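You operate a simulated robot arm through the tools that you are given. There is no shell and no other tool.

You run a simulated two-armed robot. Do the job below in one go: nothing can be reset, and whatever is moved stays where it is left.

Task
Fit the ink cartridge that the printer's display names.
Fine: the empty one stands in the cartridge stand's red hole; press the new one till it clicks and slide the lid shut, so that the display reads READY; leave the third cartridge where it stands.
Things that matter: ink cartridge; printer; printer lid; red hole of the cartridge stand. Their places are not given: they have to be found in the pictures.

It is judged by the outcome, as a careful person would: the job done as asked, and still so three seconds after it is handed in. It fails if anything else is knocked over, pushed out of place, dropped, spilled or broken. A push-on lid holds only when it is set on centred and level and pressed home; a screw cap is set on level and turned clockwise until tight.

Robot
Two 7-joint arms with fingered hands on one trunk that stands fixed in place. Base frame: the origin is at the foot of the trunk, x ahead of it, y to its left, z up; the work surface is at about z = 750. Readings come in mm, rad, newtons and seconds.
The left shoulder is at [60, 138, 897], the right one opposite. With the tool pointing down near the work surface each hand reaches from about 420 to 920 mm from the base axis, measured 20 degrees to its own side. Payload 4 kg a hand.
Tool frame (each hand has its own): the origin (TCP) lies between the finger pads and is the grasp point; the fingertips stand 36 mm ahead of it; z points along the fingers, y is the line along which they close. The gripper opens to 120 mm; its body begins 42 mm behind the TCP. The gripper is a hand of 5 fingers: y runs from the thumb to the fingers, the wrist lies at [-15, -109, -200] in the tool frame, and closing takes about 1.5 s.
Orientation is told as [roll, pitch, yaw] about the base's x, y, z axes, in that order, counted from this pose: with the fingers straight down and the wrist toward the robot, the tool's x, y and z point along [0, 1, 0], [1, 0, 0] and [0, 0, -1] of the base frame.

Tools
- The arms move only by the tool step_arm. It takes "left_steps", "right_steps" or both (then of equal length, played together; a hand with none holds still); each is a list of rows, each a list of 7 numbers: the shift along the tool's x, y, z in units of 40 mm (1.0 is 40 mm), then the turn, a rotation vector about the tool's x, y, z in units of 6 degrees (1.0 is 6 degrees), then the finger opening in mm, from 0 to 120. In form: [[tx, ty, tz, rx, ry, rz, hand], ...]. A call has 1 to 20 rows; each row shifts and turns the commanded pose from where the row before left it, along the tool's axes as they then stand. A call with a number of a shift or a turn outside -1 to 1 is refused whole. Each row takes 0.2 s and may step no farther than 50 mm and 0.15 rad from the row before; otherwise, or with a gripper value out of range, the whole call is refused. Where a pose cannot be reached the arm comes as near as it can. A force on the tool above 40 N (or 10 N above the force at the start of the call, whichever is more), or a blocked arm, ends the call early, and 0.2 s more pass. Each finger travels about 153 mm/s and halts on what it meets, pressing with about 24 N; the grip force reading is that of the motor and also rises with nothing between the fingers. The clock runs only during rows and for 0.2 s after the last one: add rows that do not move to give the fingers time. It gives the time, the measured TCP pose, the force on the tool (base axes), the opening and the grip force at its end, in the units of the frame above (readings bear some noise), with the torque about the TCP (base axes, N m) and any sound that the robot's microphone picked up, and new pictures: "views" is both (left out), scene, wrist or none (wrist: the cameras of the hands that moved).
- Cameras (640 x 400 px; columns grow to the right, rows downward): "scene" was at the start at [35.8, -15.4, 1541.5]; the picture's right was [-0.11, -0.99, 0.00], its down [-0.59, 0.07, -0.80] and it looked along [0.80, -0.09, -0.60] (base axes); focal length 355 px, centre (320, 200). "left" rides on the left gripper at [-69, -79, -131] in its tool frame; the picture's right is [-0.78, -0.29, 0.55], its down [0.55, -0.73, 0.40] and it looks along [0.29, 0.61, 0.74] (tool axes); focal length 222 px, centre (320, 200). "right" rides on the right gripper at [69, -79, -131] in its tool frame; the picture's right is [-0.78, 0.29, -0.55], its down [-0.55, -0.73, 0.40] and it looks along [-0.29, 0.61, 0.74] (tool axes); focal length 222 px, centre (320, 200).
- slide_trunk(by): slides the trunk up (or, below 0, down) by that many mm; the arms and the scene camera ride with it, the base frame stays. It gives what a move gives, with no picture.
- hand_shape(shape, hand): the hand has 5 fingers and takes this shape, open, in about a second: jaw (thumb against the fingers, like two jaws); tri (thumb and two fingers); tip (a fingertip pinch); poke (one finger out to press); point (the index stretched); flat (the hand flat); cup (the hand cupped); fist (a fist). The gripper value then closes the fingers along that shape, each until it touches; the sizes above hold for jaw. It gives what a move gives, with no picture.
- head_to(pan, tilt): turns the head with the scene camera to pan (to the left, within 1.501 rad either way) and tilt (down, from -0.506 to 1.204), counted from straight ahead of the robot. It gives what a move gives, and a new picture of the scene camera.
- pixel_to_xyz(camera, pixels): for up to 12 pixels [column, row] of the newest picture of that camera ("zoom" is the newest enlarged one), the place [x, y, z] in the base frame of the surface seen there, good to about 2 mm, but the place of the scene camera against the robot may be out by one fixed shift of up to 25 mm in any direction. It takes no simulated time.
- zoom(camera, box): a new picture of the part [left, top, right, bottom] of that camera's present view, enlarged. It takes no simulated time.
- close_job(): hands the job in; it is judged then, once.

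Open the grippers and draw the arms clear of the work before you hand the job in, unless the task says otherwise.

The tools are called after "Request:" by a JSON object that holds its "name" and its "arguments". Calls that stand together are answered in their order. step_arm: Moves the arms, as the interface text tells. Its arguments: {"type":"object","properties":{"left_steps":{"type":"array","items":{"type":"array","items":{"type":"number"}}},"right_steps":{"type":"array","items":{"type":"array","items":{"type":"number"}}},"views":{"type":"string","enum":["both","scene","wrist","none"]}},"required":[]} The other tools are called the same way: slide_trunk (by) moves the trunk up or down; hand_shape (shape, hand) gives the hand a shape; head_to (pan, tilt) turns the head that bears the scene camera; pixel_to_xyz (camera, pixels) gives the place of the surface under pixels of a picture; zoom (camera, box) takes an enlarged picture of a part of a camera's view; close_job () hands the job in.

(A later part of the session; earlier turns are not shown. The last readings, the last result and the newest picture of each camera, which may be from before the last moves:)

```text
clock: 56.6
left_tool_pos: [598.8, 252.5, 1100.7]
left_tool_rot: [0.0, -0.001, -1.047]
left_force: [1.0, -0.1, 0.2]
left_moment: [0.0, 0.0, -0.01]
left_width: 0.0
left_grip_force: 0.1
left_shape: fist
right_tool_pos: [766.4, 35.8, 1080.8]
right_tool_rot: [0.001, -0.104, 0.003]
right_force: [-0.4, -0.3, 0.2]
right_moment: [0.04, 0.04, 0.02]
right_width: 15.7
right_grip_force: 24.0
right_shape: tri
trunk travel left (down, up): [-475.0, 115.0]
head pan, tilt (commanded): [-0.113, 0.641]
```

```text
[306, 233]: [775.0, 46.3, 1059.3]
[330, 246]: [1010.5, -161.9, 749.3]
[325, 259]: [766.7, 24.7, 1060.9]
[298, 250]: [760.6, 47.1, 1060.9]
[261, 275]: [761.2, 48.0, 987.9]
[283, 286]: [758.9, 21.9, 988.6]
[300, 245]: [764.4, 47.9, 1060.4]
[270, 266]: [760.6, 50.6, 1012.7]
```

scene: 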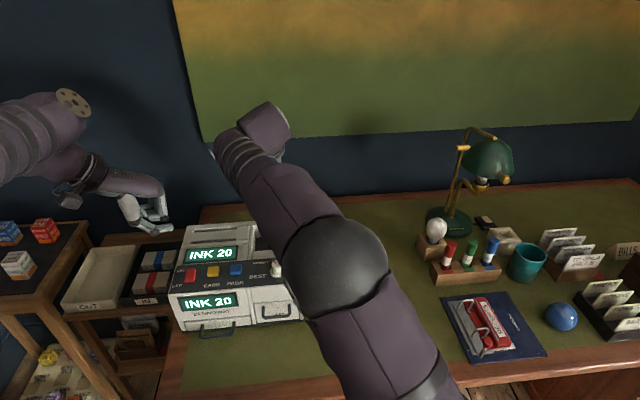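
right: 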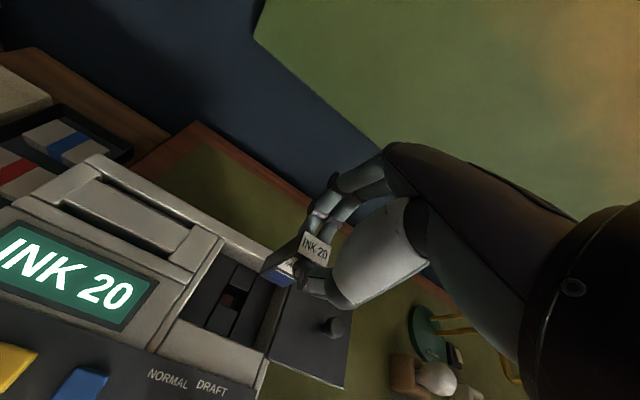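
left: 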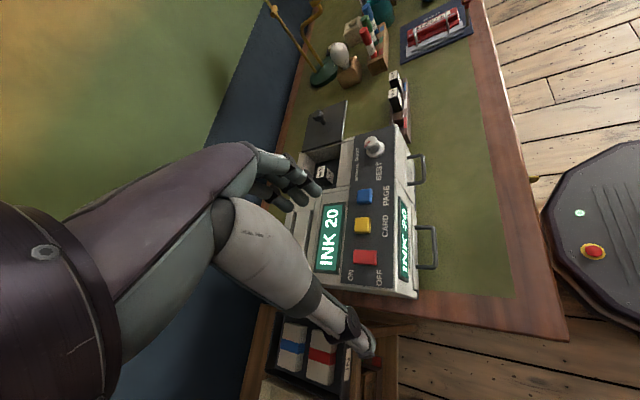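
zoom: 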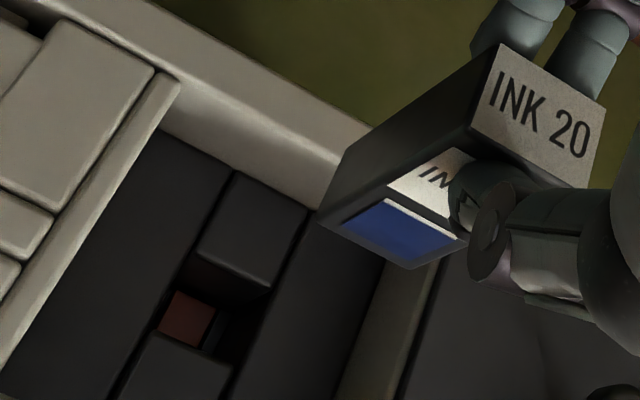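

Slot opening: x 752–780.5, y≈20.5–52; the cartridge in hand spans x 760–780, so I shift -3.2 mm in x and lower to about 15 mm above the blocks, then re-measure.

Request:
{"name": "step_arm", "arguments": {"right_steps": [[0, -0.0796, -0.0084, 0, 0, 0, 4], [0, -0.052, 0.5, 0, 0, 0, 4], [0, -0.052, 0.5, 0, 0, 0, 4], [0, -0.052, 0.5, 0, 0, 0, 4], [0, -0.052, 0.5, 0, 0, 0, 4], [0, -0.052, 0.5, 0, 0, 0, 4], [0, -0.04, 0.38, 0, 0, 0, 4], [0, 0, 0, 0, 0, 0, 4]], "views": "wrist"}}

Request:
{"name": "zoom", "arguments": {"camera": "left", "box": [270, 90, 370, 190]}}

Request:
{"name": "zoom", "arguments": {"camera": "right", "box": [230, 220, 350, 310]}}

```text
clock: 58.4
left_tool_pos: [599.0, 252.8, 1100.6]
left_tool_rot: [0.001, 0.002, -1.047]
left_force: [0.4, -0.3, 0.7]
left_moment: [-0.02, 0.0, 0.0]
left_width: 0.1
left_grip_force: 0.1
left_shape: fist
right_tool_pos: [762.0, 36.5, 964.3]
right_tool_rot: [-0.001, -0.105, 0.0]
right_force: [-0.5, -0.8, -1.0]
right_moment: [0.04, 0.0, -0.03]
right_width: 15.8
right_grip_force: 23.3
right_shape: tri
trunk travel left (down, up): [-475.0, 115.0]
head pan, tilt (commanded): [-0.113, 0.641]
```

right: 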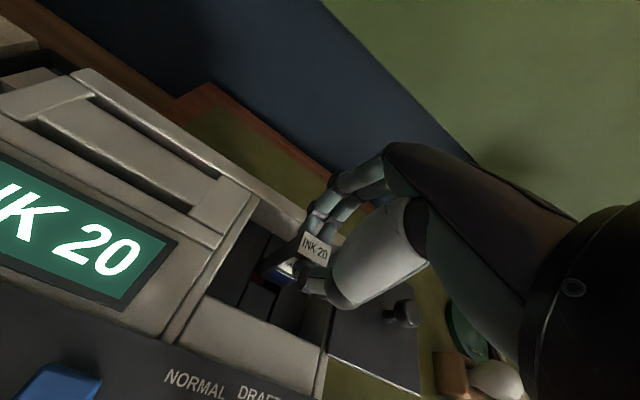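

```text
4.00 times, centred on (320, 140) of left
```

zoom: 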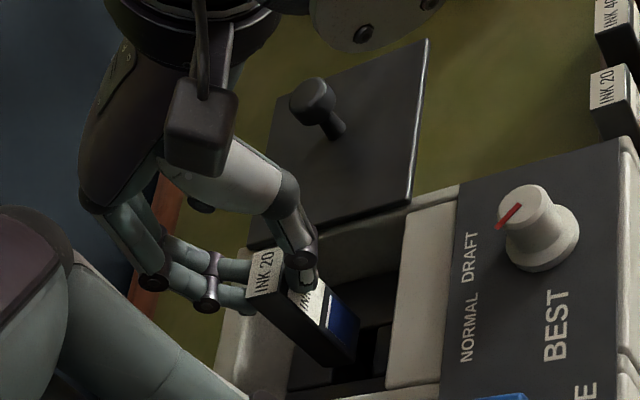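

```text
4.44 times, centred on (290, 265) of right
```

zoom: 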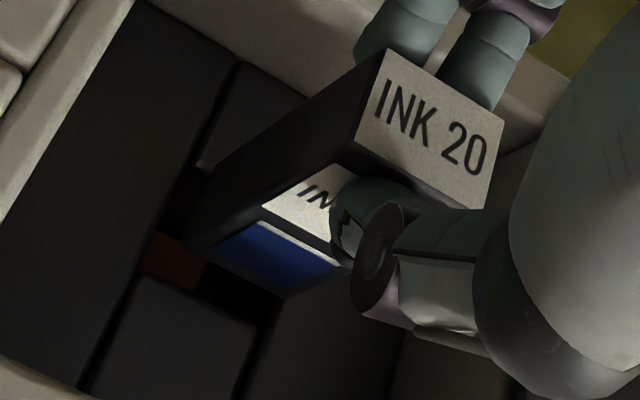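

Request:
{"name": "pixel_to_xyz", "arguments": {"camera": "zoom", "pixels": [[194, 246], [285, 293], [205, 252], [275, 288], [240, 268], [388, 54], [498, 122], [486, 205], [358, 145], [145, 282], [250, 322], [200, 165]]}}

Request:
{"name": "zoom", "arguments": {"camera": "left", "box": [290, 140, 370, 200]}}

Request:
{"name": "pixel_to_xyz", "arguments": {"camera": "zoom", "pixels": [[230, 180], [330, 195], [345, 165], [310, 160], [270, 185], [310, 210], [350, 140], [370, 200], [200, 90], [400, 180], [290, 240]]}}

```text
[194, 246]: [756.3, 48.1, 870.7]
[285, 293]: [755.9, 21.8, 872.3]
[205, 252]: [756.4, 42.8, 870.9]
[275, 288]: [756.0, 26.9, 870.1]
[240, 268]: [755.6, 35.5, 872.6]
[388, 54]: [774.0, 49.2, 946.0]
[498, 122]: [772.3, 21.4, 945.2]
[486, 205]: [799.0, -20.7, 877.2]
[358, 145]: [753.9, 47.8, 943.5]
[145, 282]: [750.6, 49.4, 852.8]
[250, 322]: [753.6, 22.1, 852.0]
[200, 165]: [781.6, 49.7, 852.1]
```

```text
6.67 times, centred on (330, 170) of left
```

zoom: 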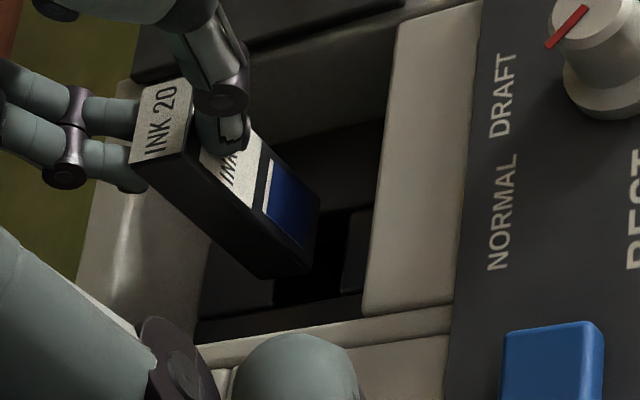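

```text
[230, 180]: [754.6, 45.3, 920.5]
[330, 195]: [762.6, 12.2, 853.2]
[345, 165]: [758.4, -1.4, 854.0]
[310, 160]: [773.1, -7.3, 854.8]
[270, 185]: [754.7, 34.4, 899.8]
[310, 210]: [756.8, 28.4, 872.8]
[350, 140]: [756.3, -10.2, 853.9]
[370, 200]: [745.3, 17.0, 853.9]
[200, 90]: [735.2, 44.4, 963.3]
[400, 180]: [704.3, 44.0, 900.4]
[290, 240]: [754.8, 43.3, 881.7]
```

Cartridge spans x 756–776.5, y 20.7–49.5, matching where the old one sat. I lower gently 24 mm to enter the slot, watching forces.

Request:
{"name": "step_arm", "arguments": {"right_steps": [[0, -0.0105, 0.1, 0, 0, 0, 4], [0, -0.0105, 0.1, 0, 0, 0, 4], [0, -0.0105, 0.1, 0, 0, 0, 4], [0, -0.0105, 0.1, 0, 0, 0, 4], [0, -0.0105, 0.1, 0, 0, 0, 4], [0, -0.0105, 0.1, 0, 0, 0, 4], [0, 0, 0, 0, 0, 0, 4]], "views": "wrist"}}

Request:
{"name": "zoom", "arguments": {"camera": "right", "box": [230, 220, 350, 310]}}

Request:
{"name": "zoom", "arguments": {"camera": "left", "box": [280, 120, 370, 190]}}

```text
clock: 60.0
left_tool_pos: [598.5, 252.4, 1100.5]
left_tool_rot: [0.0, 0.0, -1.047]
left_force: [-0.7, 0.1, 1.5]
left_moment: [-0.01, -0.01, 0.02]
left_width: 0.2
left_grip_force: 0.1
left_shape: fist
right_tool_pos: [762.4, 37.4, 940.9]
right_tool_rot: [0.0, -0.105, 0.0]
right_force: [-0.3, 0.2, -1.0]
right_moment: [0.0, 0.01, 0.0]
right_width: 15.9
right_grip_force: 23.4
right_shape: tri
trunk travel left (down, up): [-475.0, 115.0]
head pan, tilt (commanded): [-0.113, 0.641]
```

right: 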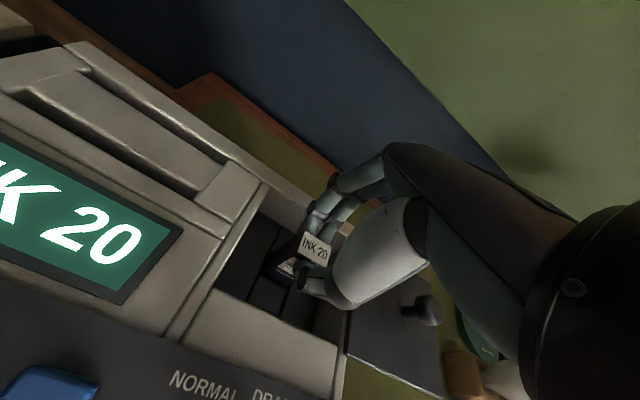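

```text
4.44 times, centred on (290, 265) of right
```

zoom: 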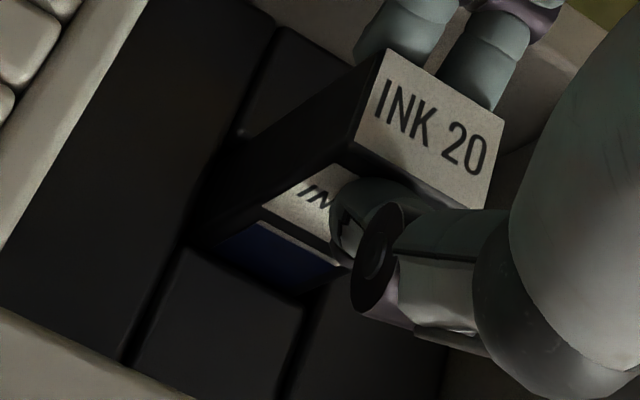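

```text
5.71 times, centred on (325, 155) of left
```

zoom: 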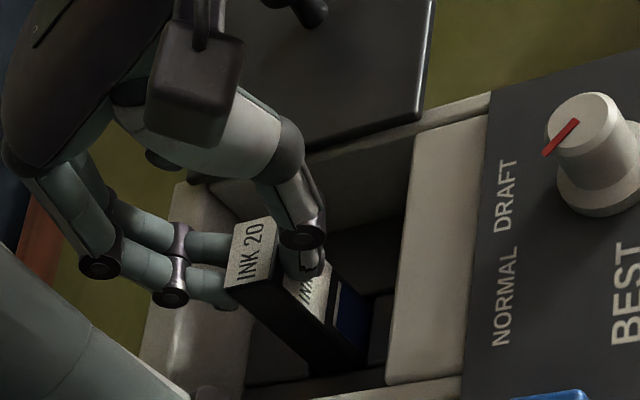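

No resistance: its bottom is inside the slot. I lower another 28 mm in 4 mm steps.

Request:
{"name": "step_arm", "arguments": {"right_steps": [[0, -0.0105, 0.1, 0, 0, 0, 4], [0, -0.0105, 0.1, 0, 0, 0, 4], [0, -0.0105, 0.1, 0, 0, 0, 4], [0, -0.0105, 0.1, 0, 0, 0, 4], [0, -0.0105, 0.1, 0, 0, 0, 4], [0, -0.0105, 0.1, 0, 0, 0, 4], [0, -0.0105, 0.1, 0, 0, 0, 4], [0, 0, 0, 0, 0, 0, 4]], "views": "wrist"}}

Request:
{"name": "zoom", "arguments": {"camera": "right", "box": [230, 220, 350, 310]}}

Request:
{"name": "zoom", "arguments": {"camera": "left", "box": [280, 120, 370, 190]}}

```text
clock: 61.8
left_tool_pos: [598.1, 252.1, 1100.4]
left_tool_rot: [0.0, 0.0, -1.046]
left_force: [0.3, -0.3, 0.2]
left_moment: [-0.02, 0.03, -0.01]
left_width: 0.0
left_grip_force: 0.0
left_shape: fist
right_tool_pos: [762.8, 35.5, 912.3]
right_tool_rot: [0.0, -0.107, -0.001]
right_force: [-0.3, 0.5, 2.7]
right_moment: [-0.01, 0.0, -0.02]
right_width: 16.1
right_grip_force: 24.2
right_shape: tri
trunk travel left (down, up): [-475.0, 115.0]
head pan, tilt (commanded): [-0.113, 0.641]
```

right: 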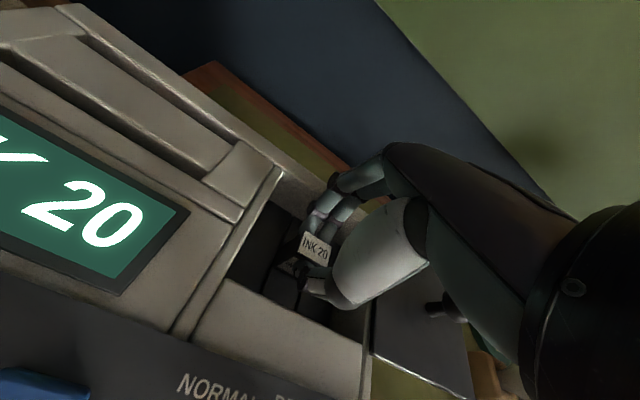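

```text
4.44 times, centred on (290, 265) of right
```

zoom: 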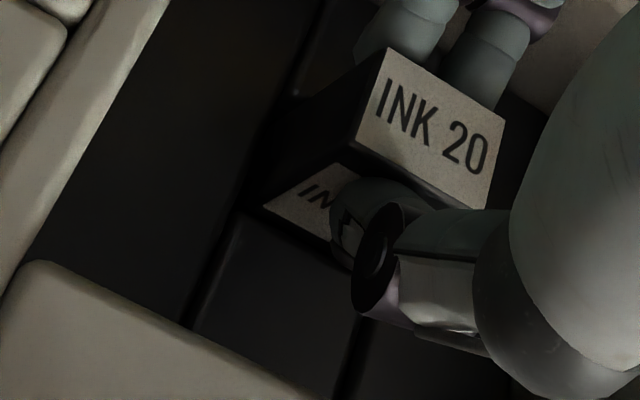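

```text
5.71 times, centred on (325, 155) of left
```

zoom: 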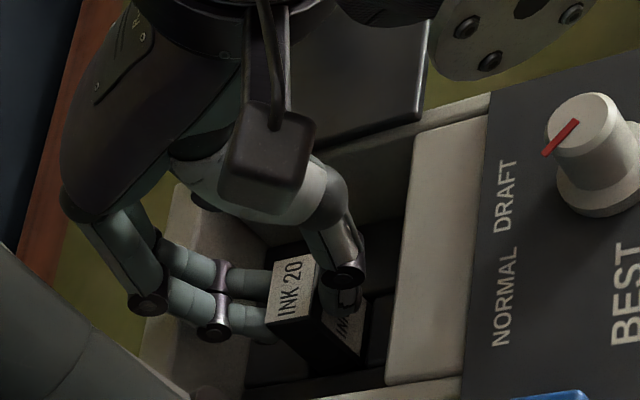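

Now 2.7 N begins at TCP z=912 (6 mm above the seated height). I press on in 2 mm steps while listening for the click.

Request:
{"name": "step_arm", "arguments": {"right_steps": [[0, -0.005, 0.05, 0, 0, 0, 4], [0, -0.005, 0.05, 0, 0, 0, 4], [0, -0.005, 0.05, 0, 0, 0, 4], [0, 0, 0, 0, 0, 0, 4]], "views": "wrist"}}

```text
clock: 62.8
left_tool_pos: [597.8, 252.2, 1101.5]
left_tool_rot: [0.0, 0.0, -1.047]
left_force: [0.4, -1.3, -0.4]
left_moment: [-0.05, 0.01, -0.02]
left_width: 0.2
left_grip_force: 0.1
left_shape: fist
right_tool_pos: [763.9, 36.9, 906.5]
right_tool_rot: [-0.001, -0.106, 0.0]
right_force: [0.3, -0.7, 7.4]
right_moment: [0.01, -0.03, -0.05]
right_width: 16.5
right_grip_force: 23.9
right_shape: tri
trunk travel left (down, up): [-475.0, 115.0]
head pan, tilt (commanded): [-0.113, 0.641]
```

right: 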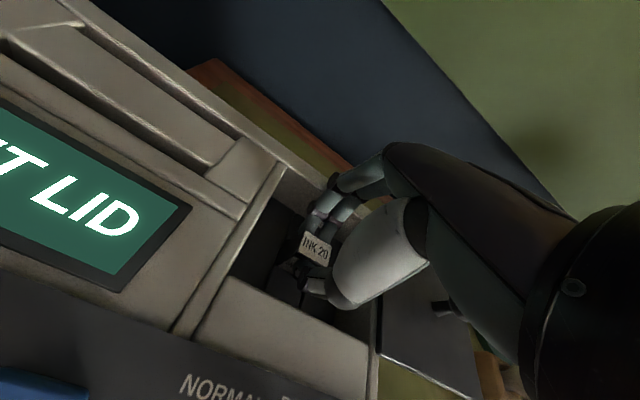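

The display changed to "…T LID" (SHUT LID), but no click has been reported. I press a little further in 1 mm steps.

Request:
{"name": "step_arm", "arguments": {"right_steps": [[0, -0.003, 0.03, 0, 0, 0, 4], [0, -0.003, 0.03, 0, 0, 0, 4], [0, 0, 0, 0, 0, 0, 4]], "views": "scene"}}

Request:
{"name": "zoom", "arguments": {"camera": "scene", "box": [160, 210, 320, 340]}}

Request:
{"name": "zoom", "arguments": {"camera": "left", "box": [280, 120, 370, 190]}}

```text
clock: 63.6
left_tool_pos: [597.9, 251.0, 1101.6]
left_tool_rot: [0.001, 0.0, -1.047]
left_force: [0.4, -0.3, -0.3]
left_moment: [-0.01, 0.02, 0.01]
left_width: 0.0
left_grip_force: 0.1
left_shape: fist
right_tool_pos: [763.3, 36.7, 906.5]
right_tool_rot: [0.0, -0.109, 0.001]
right_force: [2.0, -1.1, 15.2]
right_moment: [-0.02, -0.08, -0.03]
right_width: 17.3
right_grip_force: 24.5
right_shape: tri
trunk travel left (down, up): [-475.0, 115.0]
head pan, tilt (commanded): [-0.113, 0.641]
```

scene: 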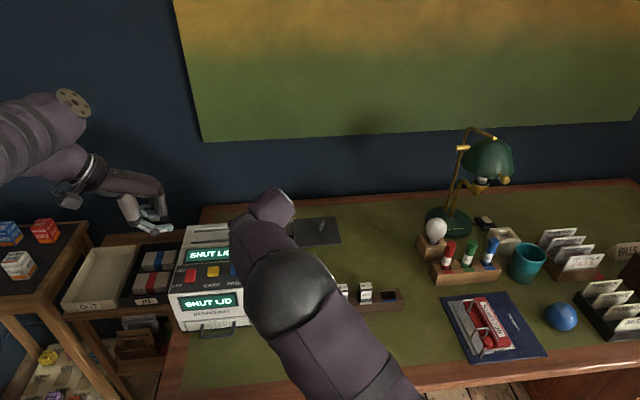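

```text
3.08 times, centred on (240, 275) of scene
```

zoom: 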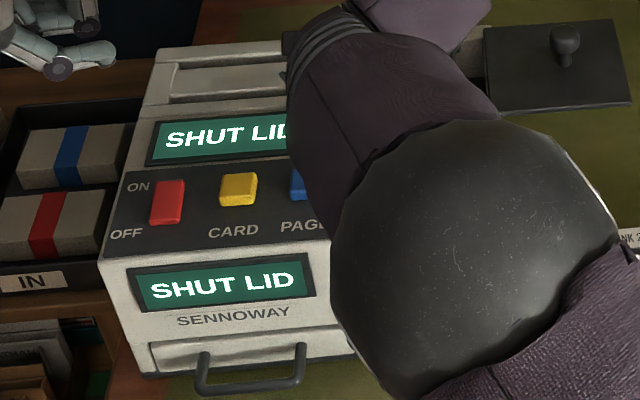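

```text
5.71 times, centred on (325, 155) of left
```

zoom: 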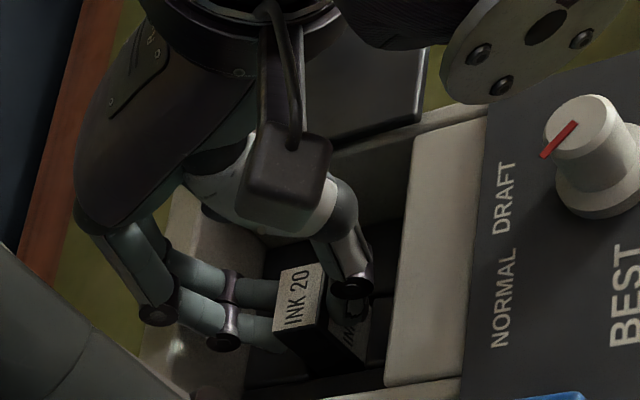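

Both displays read "SHUT LID"; the cartridge is at its seat (15 N). I open to 26 mm, rise clear, and then will check its height and press it from the top to be sure of the click.

Request:
{"name": "step_arm", "arguments": {"right_steps": [[0, 0.003, -0.03, 0, 0, 0, 10], [0, 0, 0, 0, 0, 0, 18], [0, 0, 0, 0, 0, 0, 26], [0, 0, 0, 0, 0, 0, 26], [0, 0, 0, 0, 0, 0, 26], [0, 0.0105, -0.1, 0, 0, 0, 26], [0, 0.0105, -0.1, 0, 0, 0, 26], [0, 0.021, -0.2, 0, 0, 0, 26], [0, 0.042, -0.4, 0, 0, 0, 28], [0, 0.063, -0.6, 0, 0, 0, 30], [0, 0.063, -0.6, 0, 0, 0, 30], [0, 0, 0, 0, 0, 0, 30]]}}

Request:
{"name": "zoom", "arguments": {"camera": "right", "box": [210, 220, 340, 310]}}

Request:
{"name": "zoom", "arguments": {"camera": "left", "box": [280, 120, 370, 190]}}

```text
clock: 66.2
left_tool_pos: [598.8, 253.7, 1101.3]
left_tool_rot: [-0.001, 0.0, -1.047]
left_force: [-0.2, 0.4, -0.5]
left_moment: [0.01, -0.01, 0.0]
left_width: 0.0
left_grip_force: 0.0
left_shape: fist
right_tool_pos: [763.2, 35.7, 985.3]
right_tool_rot: [0.0, -0.105, -0.002]
right_force: [0.1, 0.2, 0.8]
right_moment: [0.03, 0.02, 0.01]
right_width: 29.5
right_grip_force: 0.1
right_shape: tri
trunk travel left (down, up): [-475.0, 115.0]
head pan, tilt (commanded): [-0.113, 0.641]
```

scene: 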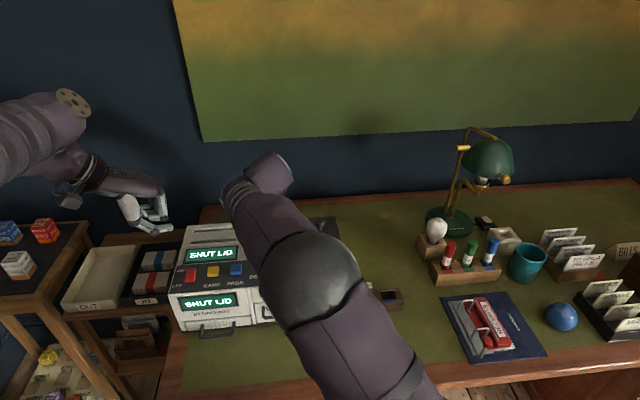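
right: 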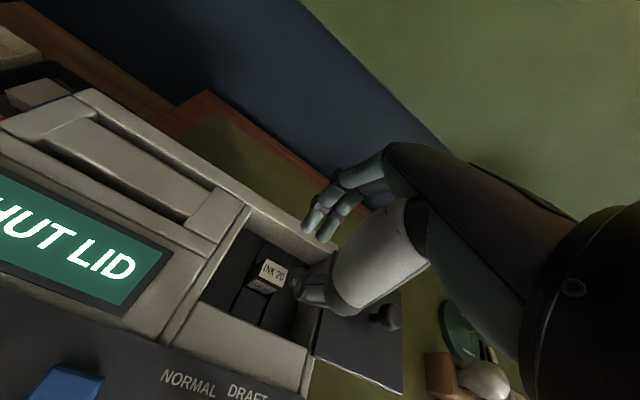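

```text
4.44 times, centred on (275, 265) of right
```

zoom: 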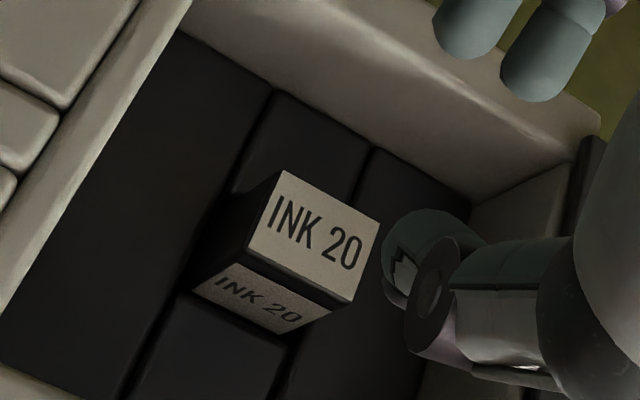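

```text
5.71 times, centred on (325, 155) of left
```

zoom: 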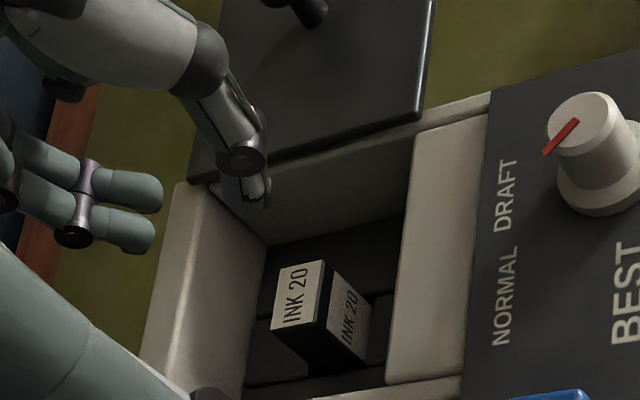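

The hand is clear and the display still says SHUT LID. I measure the seated cartridge's top height and corners.

Request:
{"name": "pixel_to_xyz", "arguments": {"camera": "zoom", "pixels": [[300, 295], [285, 270], [318, 265], [310, 310], [280, 320], [350, 315], [340, 370]]}}

Request:
{"name": "pixel_to_xyz", "arguments": {"camera": "right", "pixels": [[267, 260], [287, 270], [281, 287], [260, 276], [273, 268], [276, 274]]}}

```text
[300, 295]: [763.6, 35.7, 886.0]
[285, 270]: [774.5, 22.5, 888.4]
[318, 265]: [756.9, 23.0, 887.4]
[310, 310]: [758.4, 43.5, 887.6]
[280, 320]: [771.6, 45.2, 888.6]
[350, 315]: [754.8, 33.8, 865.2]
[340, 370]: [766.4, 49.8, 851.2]
```

```text
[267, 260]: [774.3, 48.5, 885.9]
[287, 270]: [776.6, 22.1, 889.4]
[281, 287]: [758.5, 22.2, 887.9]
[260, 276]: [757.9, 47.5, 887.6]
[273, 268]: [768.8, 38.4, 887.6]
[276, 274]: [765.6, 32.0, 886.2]
```

Top is at z≈887.4, same as the old one's seat (887.0). To be sure of the click I close the fingertips together and press on its top.

Request:
{"name": "step_arm", "arguments": {"right_steps": [[0, 0.02, 0, 0, 0, 0, 10], [0, 0, 0, 0, 0, 0, 0], [0, 0, 0, 0, 0, 0, 0], [0, 0, 0, 0, 0, 0, 0], [0, -0.063, 0.6, 0, 0, 0, 0], [0, -0.0525, 0.5, 0, 0, 0, 0], [0, 0, 0, 0, 0, 0, 0]], "views": "wrist"}}

Request:
{"name": "zoom", "arguments": {"camera": "left", "box": [280, 120, 370, 190]}}

Request:
{"name": "zoom", "arguments": {"camera": "right", "box": [230, 200, 360, 310]}}

```text
clock: 67.8
left_tool_pos: [598.1, 253.1, 1099.9]
left_tool_rot: [-0.001, 0.0, -1.048]
left_force: [0.9, -0.3, 0.0]
left_moment: [-0.02, -0.01, 0.0]
left_width: 0.0
left_grip_force: 0.0
left_shape: fist
right_tool_pos: [763.0, 35.9, 940.8]
right_tool_rot: [0.001, -0.104, 0.002]
right_force: [0.3, -0.9, -0.9]
right_moment: [0.0, -0.01, -0.03]
right_width: 0.1
right_grip_force: 24.4
right_shape: tri
trunk travel left (down, up): [-475.0, 115.0]
head pan, tilt (commanded): [-0.113, 0.641]
```

right: 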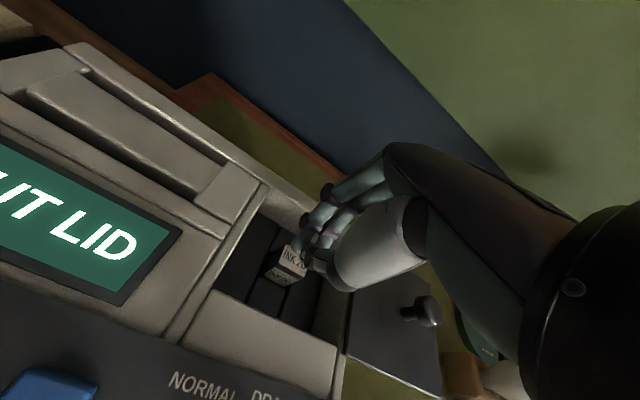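

```text
5.71 times, centred on (325, 155) of left
```

zoom: 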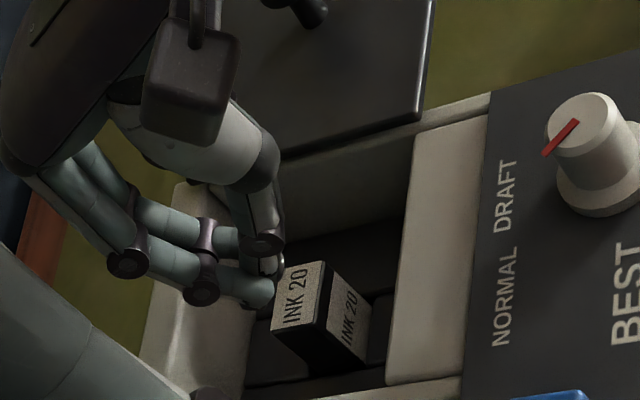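

```text
3.64 times, centred on (295, 255) of right
```

zoom: 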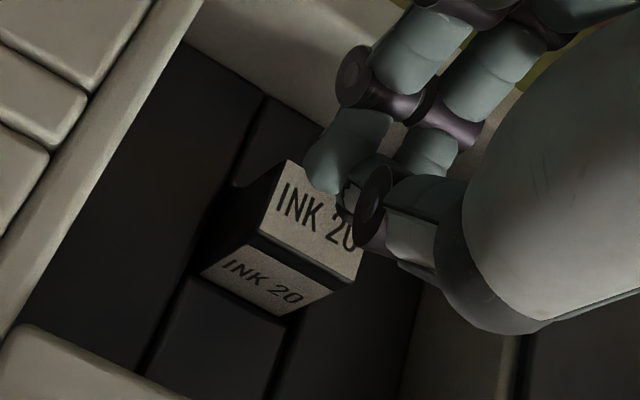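

Request:
{"name": "pixel_to_xyz", "arguments": {"camera": "zoom", "pixels": [[325, 188], [335, 170], [350, 195], [360, 215], [400, 160], [375, 200], [300, 240]]}}

Request:
{"name": "pixel_to_xyz", "arguments": {"camera": "left", "pixels": [[316, 171.5], [313, 168], [316, 162], [320, 167]]}}

```text
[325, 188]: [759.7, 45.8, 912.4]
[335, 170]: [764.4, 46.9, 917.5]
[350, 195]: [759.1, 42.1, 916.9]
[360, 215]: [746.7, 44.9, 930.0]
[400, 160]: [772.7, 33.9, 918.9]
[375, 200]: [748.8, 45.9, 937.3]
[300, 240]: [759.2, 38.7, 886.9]
```

```text
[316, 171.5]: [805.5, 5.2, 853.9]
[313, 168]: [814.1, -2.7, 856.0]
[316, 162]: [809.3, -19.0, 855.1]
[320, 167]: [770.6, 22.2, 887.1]
```

The closed fingertips (y≈44 and 27, x≈763) hover about 18 mm above the cartridge top. I press down in small steps, watching the force and listening.

Request:
{"name": "step_arm", "arguments": {"right_steps": [[0, -0.01, 0.12, 0, 0, 0, 0], [0, -0.01, 0.12, 0, 0, 0, 0], [0, -0.01, 0.1, 0, 0, 0, 0], [0, -0.005, 0.05, 0, 0, 0, 0], [0, -0.004, 0.04, 0, 0, 0, 0], [0, -0.004, 0.04, 0, 0, 0, 0], [0, 0, 0, 0, 0, 0, 0]], "views": "wrist"}}

Request:
{"name": "zoom", "arguments": {"camera": "right", "box": [230, 200, 360, 310]}}

```text
clock: 69.4
left_tool_pos: [598.0, 252.9, 1101.4]
left_tool_rot: [0.0, 0.002, -1.048]
left_force: [-0.1, 0.3, -0.8]
left_moment: [0.01, 0.03, -0.01]
left_width: 0.1
left_grip_force: 0.1
left_shape: fist
right_tool_pos: [763.6, 37.3, 925.0]
right_tool_rot: [0.003, -0.107, -0.001]
right_force: [0.6, 0.4, 12.1]
right_moment: [0.05, -0.14, 0.01]
right_width: 0.0
right_grip_force: 23.6
right_shape: tri
trunk travel left (down, up): [-475.0, 115.0]
head pan, tilt (commanded): [-0.113, 0.641]
```

right: 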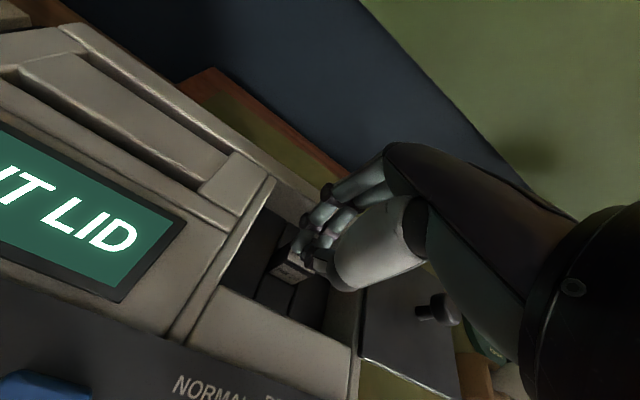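

```text
3.64 times, centred on (295, 255) of right
```

zoom: 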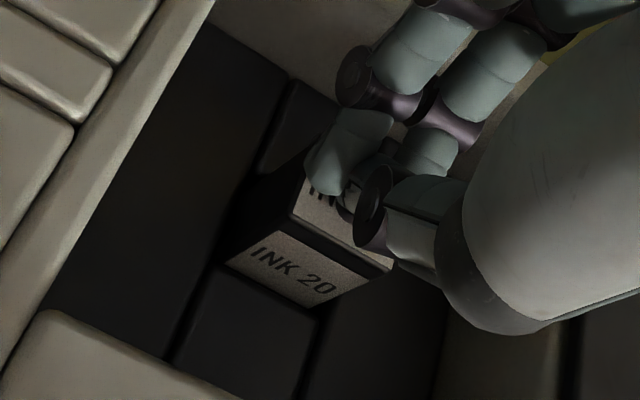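

Contact with 12 N. I press on, 1 mm at a time, toward about 30 N.

Request:
{"name": "step_arm", "arguments": {"right_steps": [[0, -0.003, 0.025, 0, 0, 0, 0], [0, -0.003, 0.025, 0, 0, 0, 0], [0, -0.003, 0.025, 0, 0, 0, 0], [0, 0, 0, 0, 0, 0, 0]], "views": "none"}}

```text
clock: 70.4
left_tool_pos: [597.7, 252.2, 1101.8]
left_tool_rot: [0.001, 0.0, -1.046]
left_force: [-0.5, -0.3, 0.8]
left_moment: [0.0, 0.0, -0.02]
left_width: 0.2
left_grip_force: 0.0
left_shape: fist
right_tool_pos: [764.0, 37.5, 924.2]
right_tool_rot: [0.003, -0.115, 0.002]
right_force: [4.6, -0.5, 31.0]
right_moment: [0.06, -0.32, -0.06]
right_width: 0.1
right_grip_force: 24.4
right_shape: tri
trunk travel left (down, up): [-475.0, 115.0]
head pan, tilt (commanded): [-0.113, 0.641]
```

31 N and the cartridge does not give: it is seated. I release the pressure and lift the hand clear to re-measure the top.

Request:
{"name": "step_arm", "arguments": {"right_steps": [[0, 0.005, -0.05, 0, 0, 0, 0], [0, 0.01, -0.1, 0, 0, 0, 0], [0, 0.021, -0.2, 0, 0, 0, 0], [0, 0.042, -0.4, 0, 0, 0, 0], [0, 0.063, -0.6, 0, 0, 0, 0], [0, 0.084, -0.8, 0, 0, 0, 0], [0, 0.084, -0.8, 0, 0, 0, 0], [0, 0, 0, 0, 0, 0, 0]], "views": "wrist"}}

Request:
{"name": "zoom", "arguments": {"camera": "right", "box": [190, 220, 320, 310]}}

Request:
{"name": "zoom", "arguments": {"camera": "left", "box": [280, 120, 370, 190]}}

Request:
{"name": "pixel_to_xyz", "arguments": {"camera": "zoom", "pixels": [[300, 295], [285, 270], [318, 265], [310, 310], [280, 320]]}}

```text
clock: 72.2
left_tool_pos: [598.7, 253.5, 1099.7]
left_tool_rot: [0.0, 0.001, -1.047]
left_force: [0.7, 0.4, -0.3]
left_moment: [0.01, 0.02, 0.0]
left_width: 0.2
left_grip_force: 0.1
left_shape: fist
right_tool_pos: [764.2, 36.7, 1037.7]
right_tool_rot: [0.0, -0.103, 0.0]
right_force: [-0.1, 0.1, -0.1]
right_moment: [0.0, -0.01, 0.02]
right_width: 0.0
right_grip_force: 24.1
right_shape: tri
trunk travel left (down, up): [-475.0, 115.0]
head pan, tilt (commanded): [-0.113, 0.641]
```

right: 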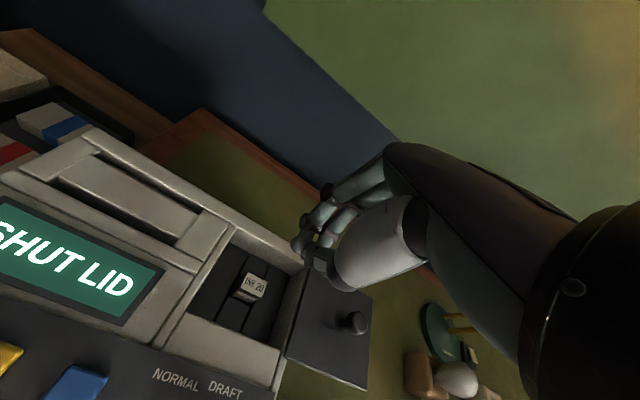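

```text
4.44 times, centred on (255, 265) of right
```

zoom: 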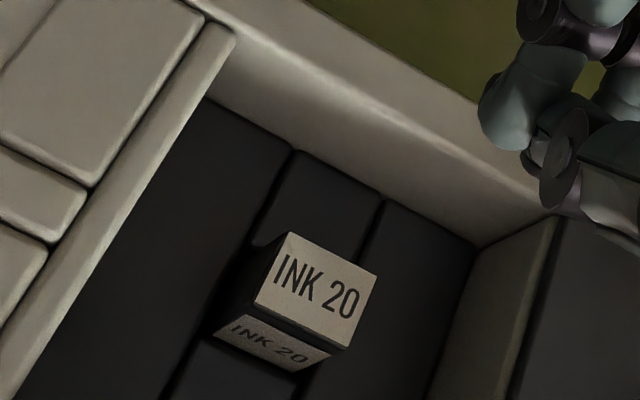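

```text
5.71 times, centred on (325, 155) of left
```

zoom: 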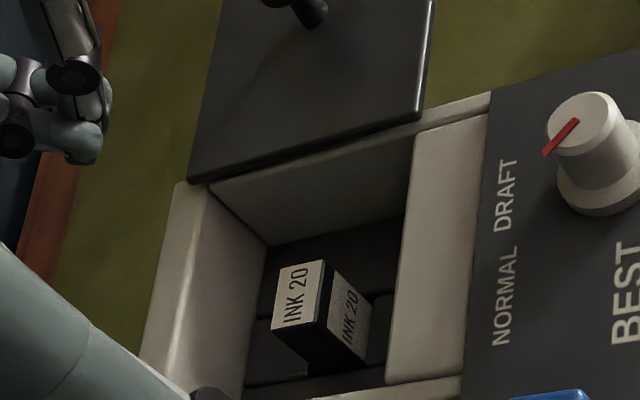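

```text
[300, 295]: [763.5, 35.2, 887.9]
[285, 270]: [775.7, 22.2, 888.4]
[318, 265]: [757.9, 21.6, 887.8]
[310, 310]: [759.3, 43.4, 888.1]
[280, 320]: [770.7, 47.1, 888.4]
```

The cartridge is seated at z≈888, display SHUT LID. Next I take the right hand to jaw shape, level it, and bring it above the lid's knob at about (762,-89).

Request:
{"name": "hand_shape", "arguments": {"shape": "jaw", "hand": "right"}}

Request:
{"name": "step_arm", "arguments": {"right_steps": [[0, 0, 0, 1, 0, 0, 120], [-0.8, 0, 0, 0, 0, 0, 120], [-0.8, 0, 0, 0, 0, 0, 120], [-0.8, 0, 0, 0, 0, 0, 120], [-0.74, 0, 0, 0, 0, 0, 120], [0, 0, 0, 0, 0, 0, 120]]}}

Request:
{"name": "zoom", "arguments": {"camera": "left", "box": [260, 60, 380, 160]}}

Request:
{"name": "zoom", "arguments": {"camera": "right", "box": [200, 180, 400, 320]}}

```text
clock: 73.1
left_tool_pos: [598.7, 252.3, 1100.6]
left_tool_rot: [0.0, 0.0, -1.045]
left_force: [0.1, -0.7, 0.4]
left_moment: [-0.01, 0.02, 0.01]
left_width: 0.0
left_grip_force: 0.0
left_shape: fist
right_tool_pos: [765.3, 35.8, 1037.7]
right_tool_rot: [0.001, -0.104, 0.0]
right_force: [0.3, -0.7, -0.6]
right_moment: [0.01, 0.0, 0.0]
right_width: 119.6
right_grip_force: 0.1
right_shape: jaw
trunk travel left (down, up): [-475.0, 115.0]
head pan, tilt (commanded): [-0.113, 0.641]
```

```text
clock: 74.5
left_tool_pos: [598.1, 252.5, 1099.8]
left_tool_rot: [0.0, 0.0, -1.048]
left_force: [-0.2, 0.8, -0.7]
left_moment: [0.03, -0.01, 0.02]
left_width: 0.0
left_grip_force: 0.0
left_shape: fist
right_tool_pos: [764.3, -90.5, 1037.6]
right_tool_rot: [0.0, -0.001, 0.001]
right_force: [0.4, 1.1, 0.4]
right_moment: [0.01, 0.0, 0.03]
right_width: 119.5
right_grip_force: 0.0
right_shape: jaw
trunk travel left (down, up): [-475.0, 115.0]
head pan, tilt (commanded): [-0.113, 0.641]
```

scene: 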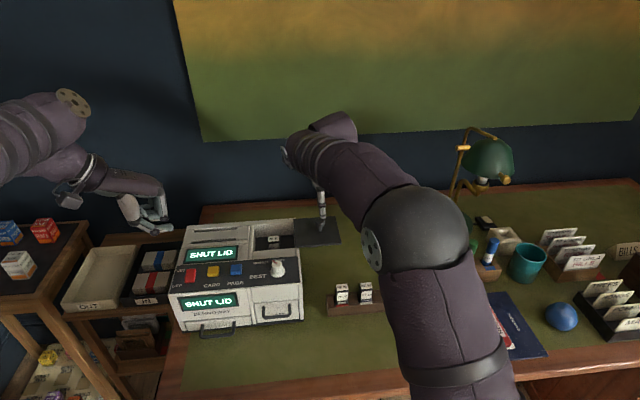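
right: 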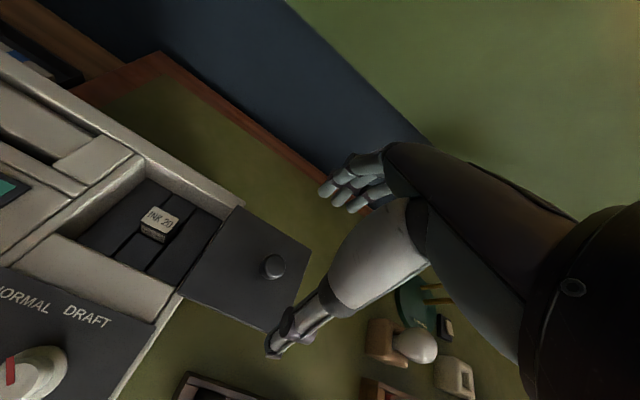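

```text
4.00 times, centred on (320, 110) of left
```

zoom: 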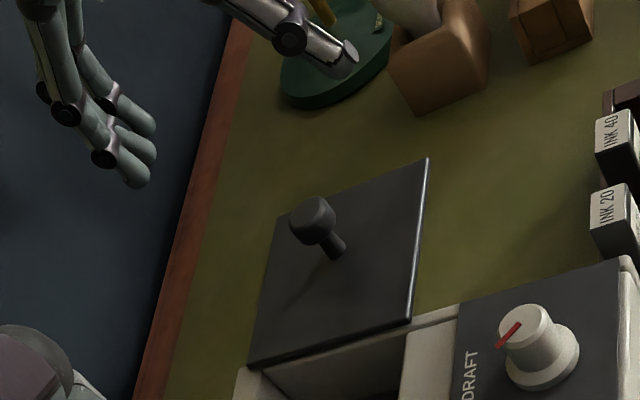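

```text
2.86 times, centred on (300, 250) of right
```

zoom: 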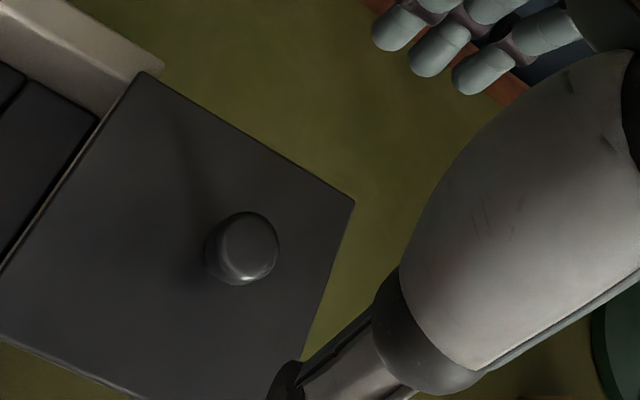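

Request:
{"name": "pixel_to_xyz", "arguments": {"camera": "zoom", "pixels": [[250, 235], [270, 240], [235, 270], [215, 245], [245, 215], [350, 205], [145, 80], [300, 355], [10, 265]]}}

Request:
{"name": "pixel_to_xyz", "arguments": {"camera": "left", "pixels": [[317, 112], [315, 116], [321, 111], [326, 123], [303, 150], [366, 98]]}}

```text
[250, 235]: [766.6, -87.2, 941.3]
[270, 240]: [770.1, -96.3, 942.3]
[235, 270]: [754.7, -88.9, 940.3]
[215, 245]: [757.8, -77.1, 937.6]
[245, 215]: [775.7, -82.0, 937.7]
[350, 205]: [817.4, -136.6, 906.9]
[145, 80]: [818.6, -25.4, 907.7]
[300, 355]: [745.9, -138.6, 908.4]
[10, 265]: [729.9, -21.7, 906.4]
```

```text
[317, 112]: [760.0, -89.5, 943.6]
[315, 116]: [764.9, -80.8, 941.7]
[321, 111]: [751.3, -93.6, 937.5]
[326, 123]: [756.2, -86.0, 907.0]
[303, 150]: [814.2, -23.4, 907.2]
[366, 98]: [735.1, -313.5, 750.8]
```

Knob centre ≈ (763.5,-87.5). I lower the open right hand to straddle it and close on its neck.

Request:
{"name": "step_arm", "arguments": {"right_steps": [[0.06, -0.01, 0.7, 0, 0, 0, 120], [0, 0, 0.7, 0, 0, 0, 120], [0, 0, 0.68, 0, 0, 0, 120], [0, 0, 0, 0, 0, 0, 60], [0, 0, 0, 0, 0, 0, 30], [0, 0, 0, 0, 0, 0, 15], [0, 0, 0, 0, 0, 0, 12], [0, 0, 0, 0, 0, 0, 12], [0, 0, 0, 0, 0, 0, 12], [0, 0, 0, 0, 0, 0, 12]]}}

Request:
{"name": "zoom", "arguments": {"camera": "right", "box": [200, 180, 400, 320]}}

Request:
{"name": "zoom", "arguments": {"camera": "left", "box": [260, 60, 380, 160]}}

```text
clock: 76.7
left_tool_pos: [598.3, 252.2, 1100.4]
left_tool_rot: [0.0, 0.001, -1.048]
left_force: [-0.2, 0.6, 0.3]
left_moment: [-0.01, 0.0, -0.02]
left_width: 0.2
left_grip_force: 0.0
left_shape: fist
right_tool_pos: [764.4, -86.6, 953.1]
right_tool_rot: [0.001, 0.003, 0.0]
right_force: [-9.4, 1.2, -13.5]
right_moment: [0.01, 0.21, 0.0]
right_width: 12.3
right_grip_force: 23.9
right_shape: jaw
trunk travel left (down, up): [-475.0, 115.0]
head pan, tilt (commanded): [-0.113, 0.641]
```

scene: 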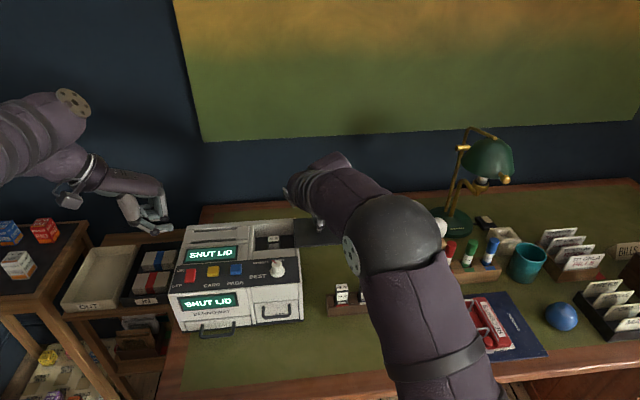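
right: 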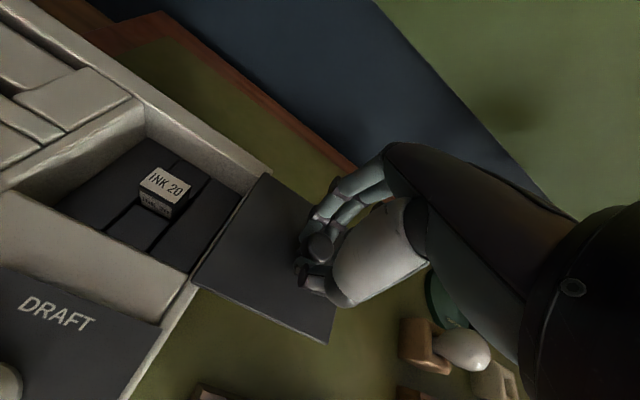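

```text
2.86 times, centred on (300, 250) of right
```

zoom: 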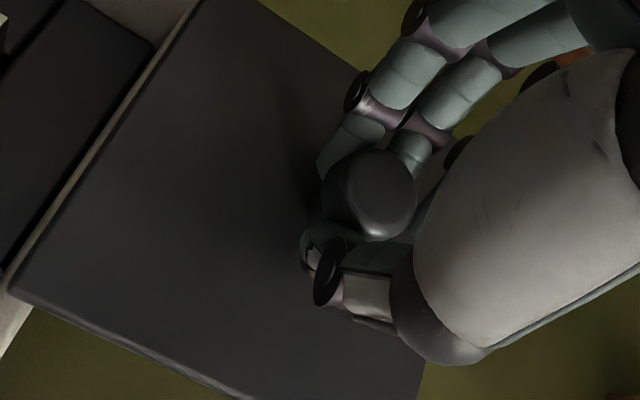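

```text
4.00 times, centred on (320, 110) of left
```

zoom: 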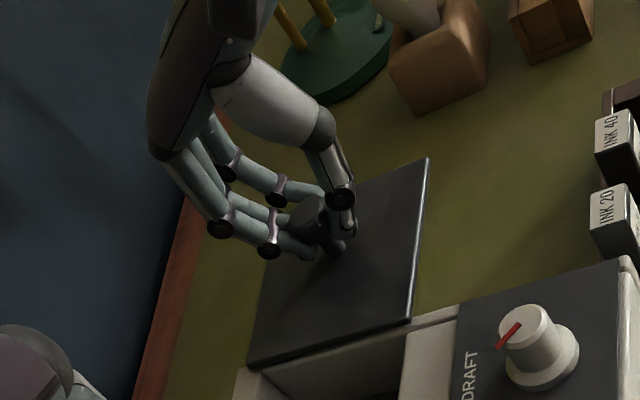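

The knob is held (width 12.3). I slide the lid left (+y) about 100 mm.

Request:
{"name": "step_arm", "arguments": {"right_steps": [[0.1, -0.03, 0, 0, 0, 0, 12], [0.2, 0, 0, 0, 0, 0, 12], [0.2, 0, 0, 0, 0, 0, 12], [0.2, 0, 0, 0, 0, 0, 12], [0.2, 0, 0, 0, 0, 0, 12], [0.2, 0, 0, 0, 0, 0, 12], [0.2, 0, 0, 0, 0, 0, 12], [0.2, 0, 0, 0, 0, 0, 12], [0.2, 0, 0, 0, 0, 0, 12], [0.2, 0, 0, 0, 0, 0, 12], [0.2, 0, 0, 0, 0, 0, 12], [0.2, 0, 0, 0, 0, 0, 12], [0.2, 0, 0, 0, 0, 0, 12], [0, 0, 0, 0, 0, 0, 12]]}}

Request:
{"name": "zoom", "arguments": {"camera": "right", "box": [180, 180, 420, 350]}}

```text
clock: 79.7
left_tool_pos: [600.4, 251.9, 1100.3]
left_tool_rot: [-0.003, 0.0, -1.048]
left_force: [-0.1, -0.5, -0.4]
left_moment: [0.01, -0.01, 0.05]
left_width: 0.0
left_grip_force: 0.1
left_shape: fist
right_tool_pos: [762.2, 13.5, 953.3]
right_tool_rot: [0.0, 0.003, 0.0]
right_force: [-4.9, 0.5, -17.7]
right_moment: [0.02, 0.13, 0.02]
right_width: 11.7
right_grip_force: 23.7
right_shape: jaw
trunk travel left (down, up): [-475.0, 115.0]
head pan, tilt (commanded): [-0.113, 0.641]
```

scene: 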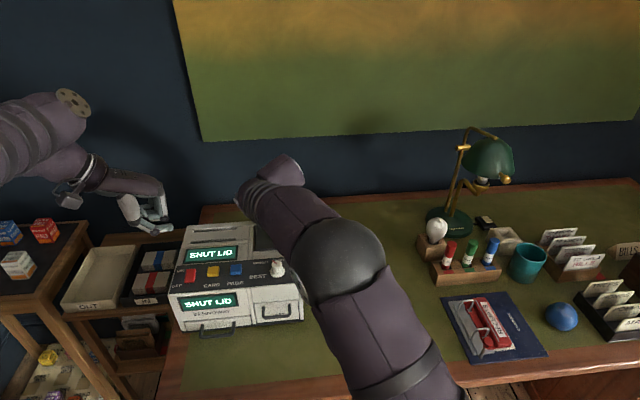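
right: 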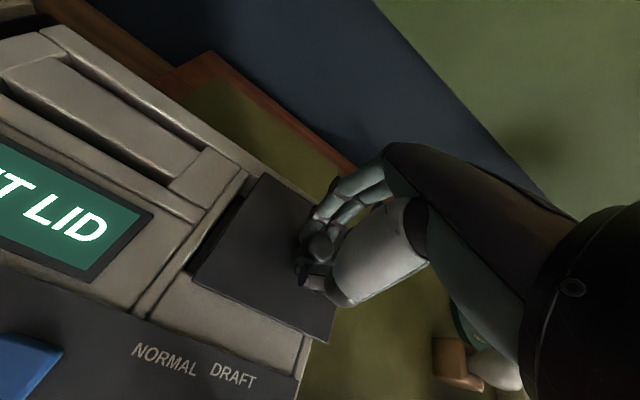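

```text
2.35 times, centred on (300, 265) of right
```

zoom: 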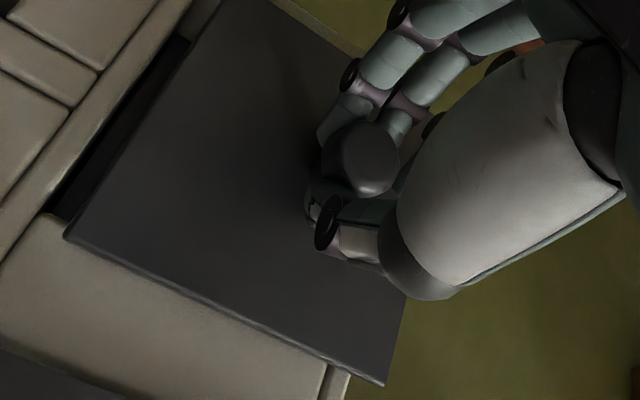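

About 12 mm of gap remains. I continue in 3 mm steps to its stop.

Request:
{"name": "step_arm", "arguments": {"right_steps": [[0.075, 0, 0, 0, 0, 0, 12], [0.075, 0, 0, 0, 0, 0, 12], [0.075, 0, 0, 0, 0, 0, 12], [0.075, 0, 0, 0, 0, 0, 12], [0, 0, 0, 0, 0, 0, 12]]}}

Request:
{"name": "zoom", "arguments": {"camera": "right", "box": [180, 180, 420, 350]}}

Request:
{"name": "zoom", "arguments": {"camera": "scene", "box": [160, 210, 320, 340]}}

```text
clock: 80.9
left_tool_pos: [598.8, 251.8, 1099.8]
left_tool_rot: [-0.004, 0.001, -1.047]
left_force: [0.6, 0.8, -0.6]
left_moment: [-0.03, -0.03, -0.04]
left_width: 0.1
left_grip_force: 0.1
left_shape: fist
right_tool_pos: [761.5, 25.9, 954.1]
right_tool_rot: [-0.001, 0.002, 0.001]
right_force: [-6.6, -0.5, -17.9]
right_moment: [-0.02, 0.17, 0.01]
right_width: 11.7
right_grip_force: 24.5
right_shape: jaw
trunk travel left (down, up): [-475.0, 115.0]
head pan, tilt (commanded): [-0.113, 0.641]
```

scene: 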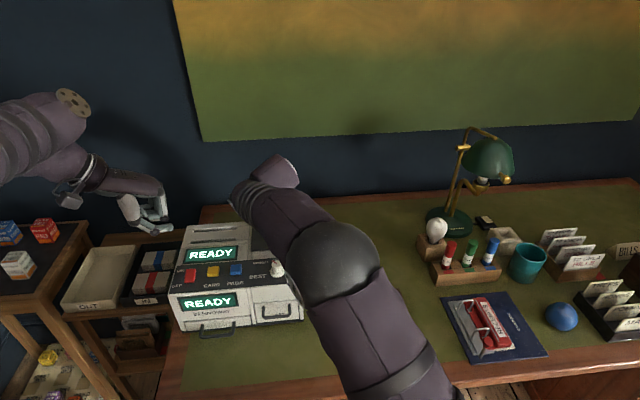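
right: 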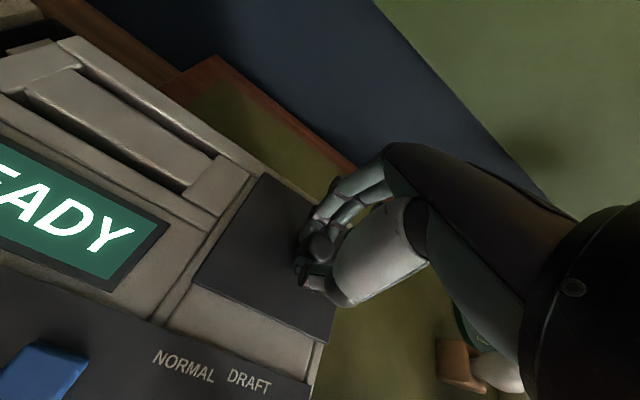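

```text
2.35 times, centred on (300, 265) of right
```

zoom: 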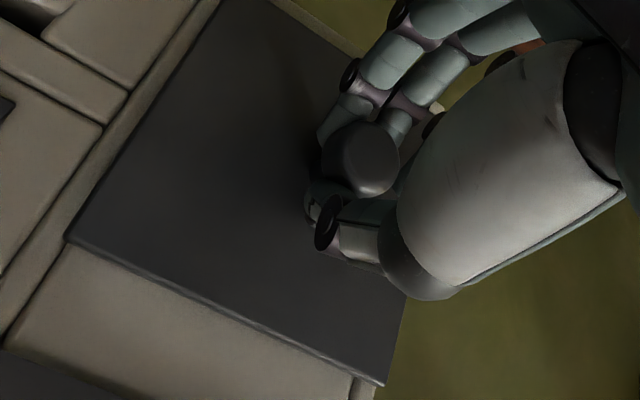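

```text
3.08 times, centred on (240, 275) of scene
```

zoom: 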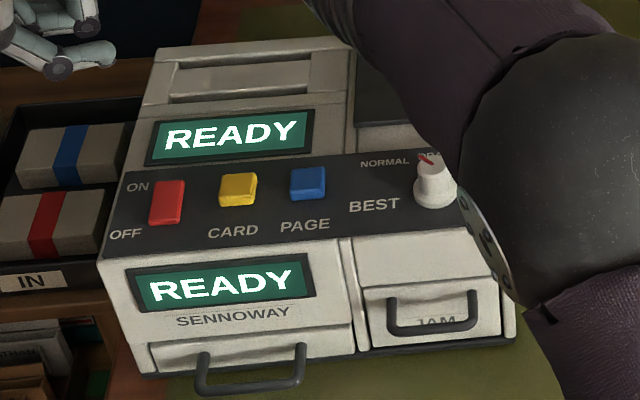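

Both displays read READY. I check the lid's position against its original shut position (left edge y≈89).

Request:
{"name": "pixel_to_xyz", "arguments": {"camera": "right", "pixels": [[195, 281], [197, 279], [265, 176], [326, 341], [230, 230], [322, 240]]}}

```text
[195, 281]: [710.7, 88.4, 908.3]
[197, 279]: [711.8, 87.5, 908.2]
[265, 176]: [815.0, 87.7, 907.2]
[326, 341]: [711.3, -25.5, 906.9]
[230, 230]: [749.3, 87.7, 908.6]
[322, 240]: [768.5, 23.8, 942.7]
```

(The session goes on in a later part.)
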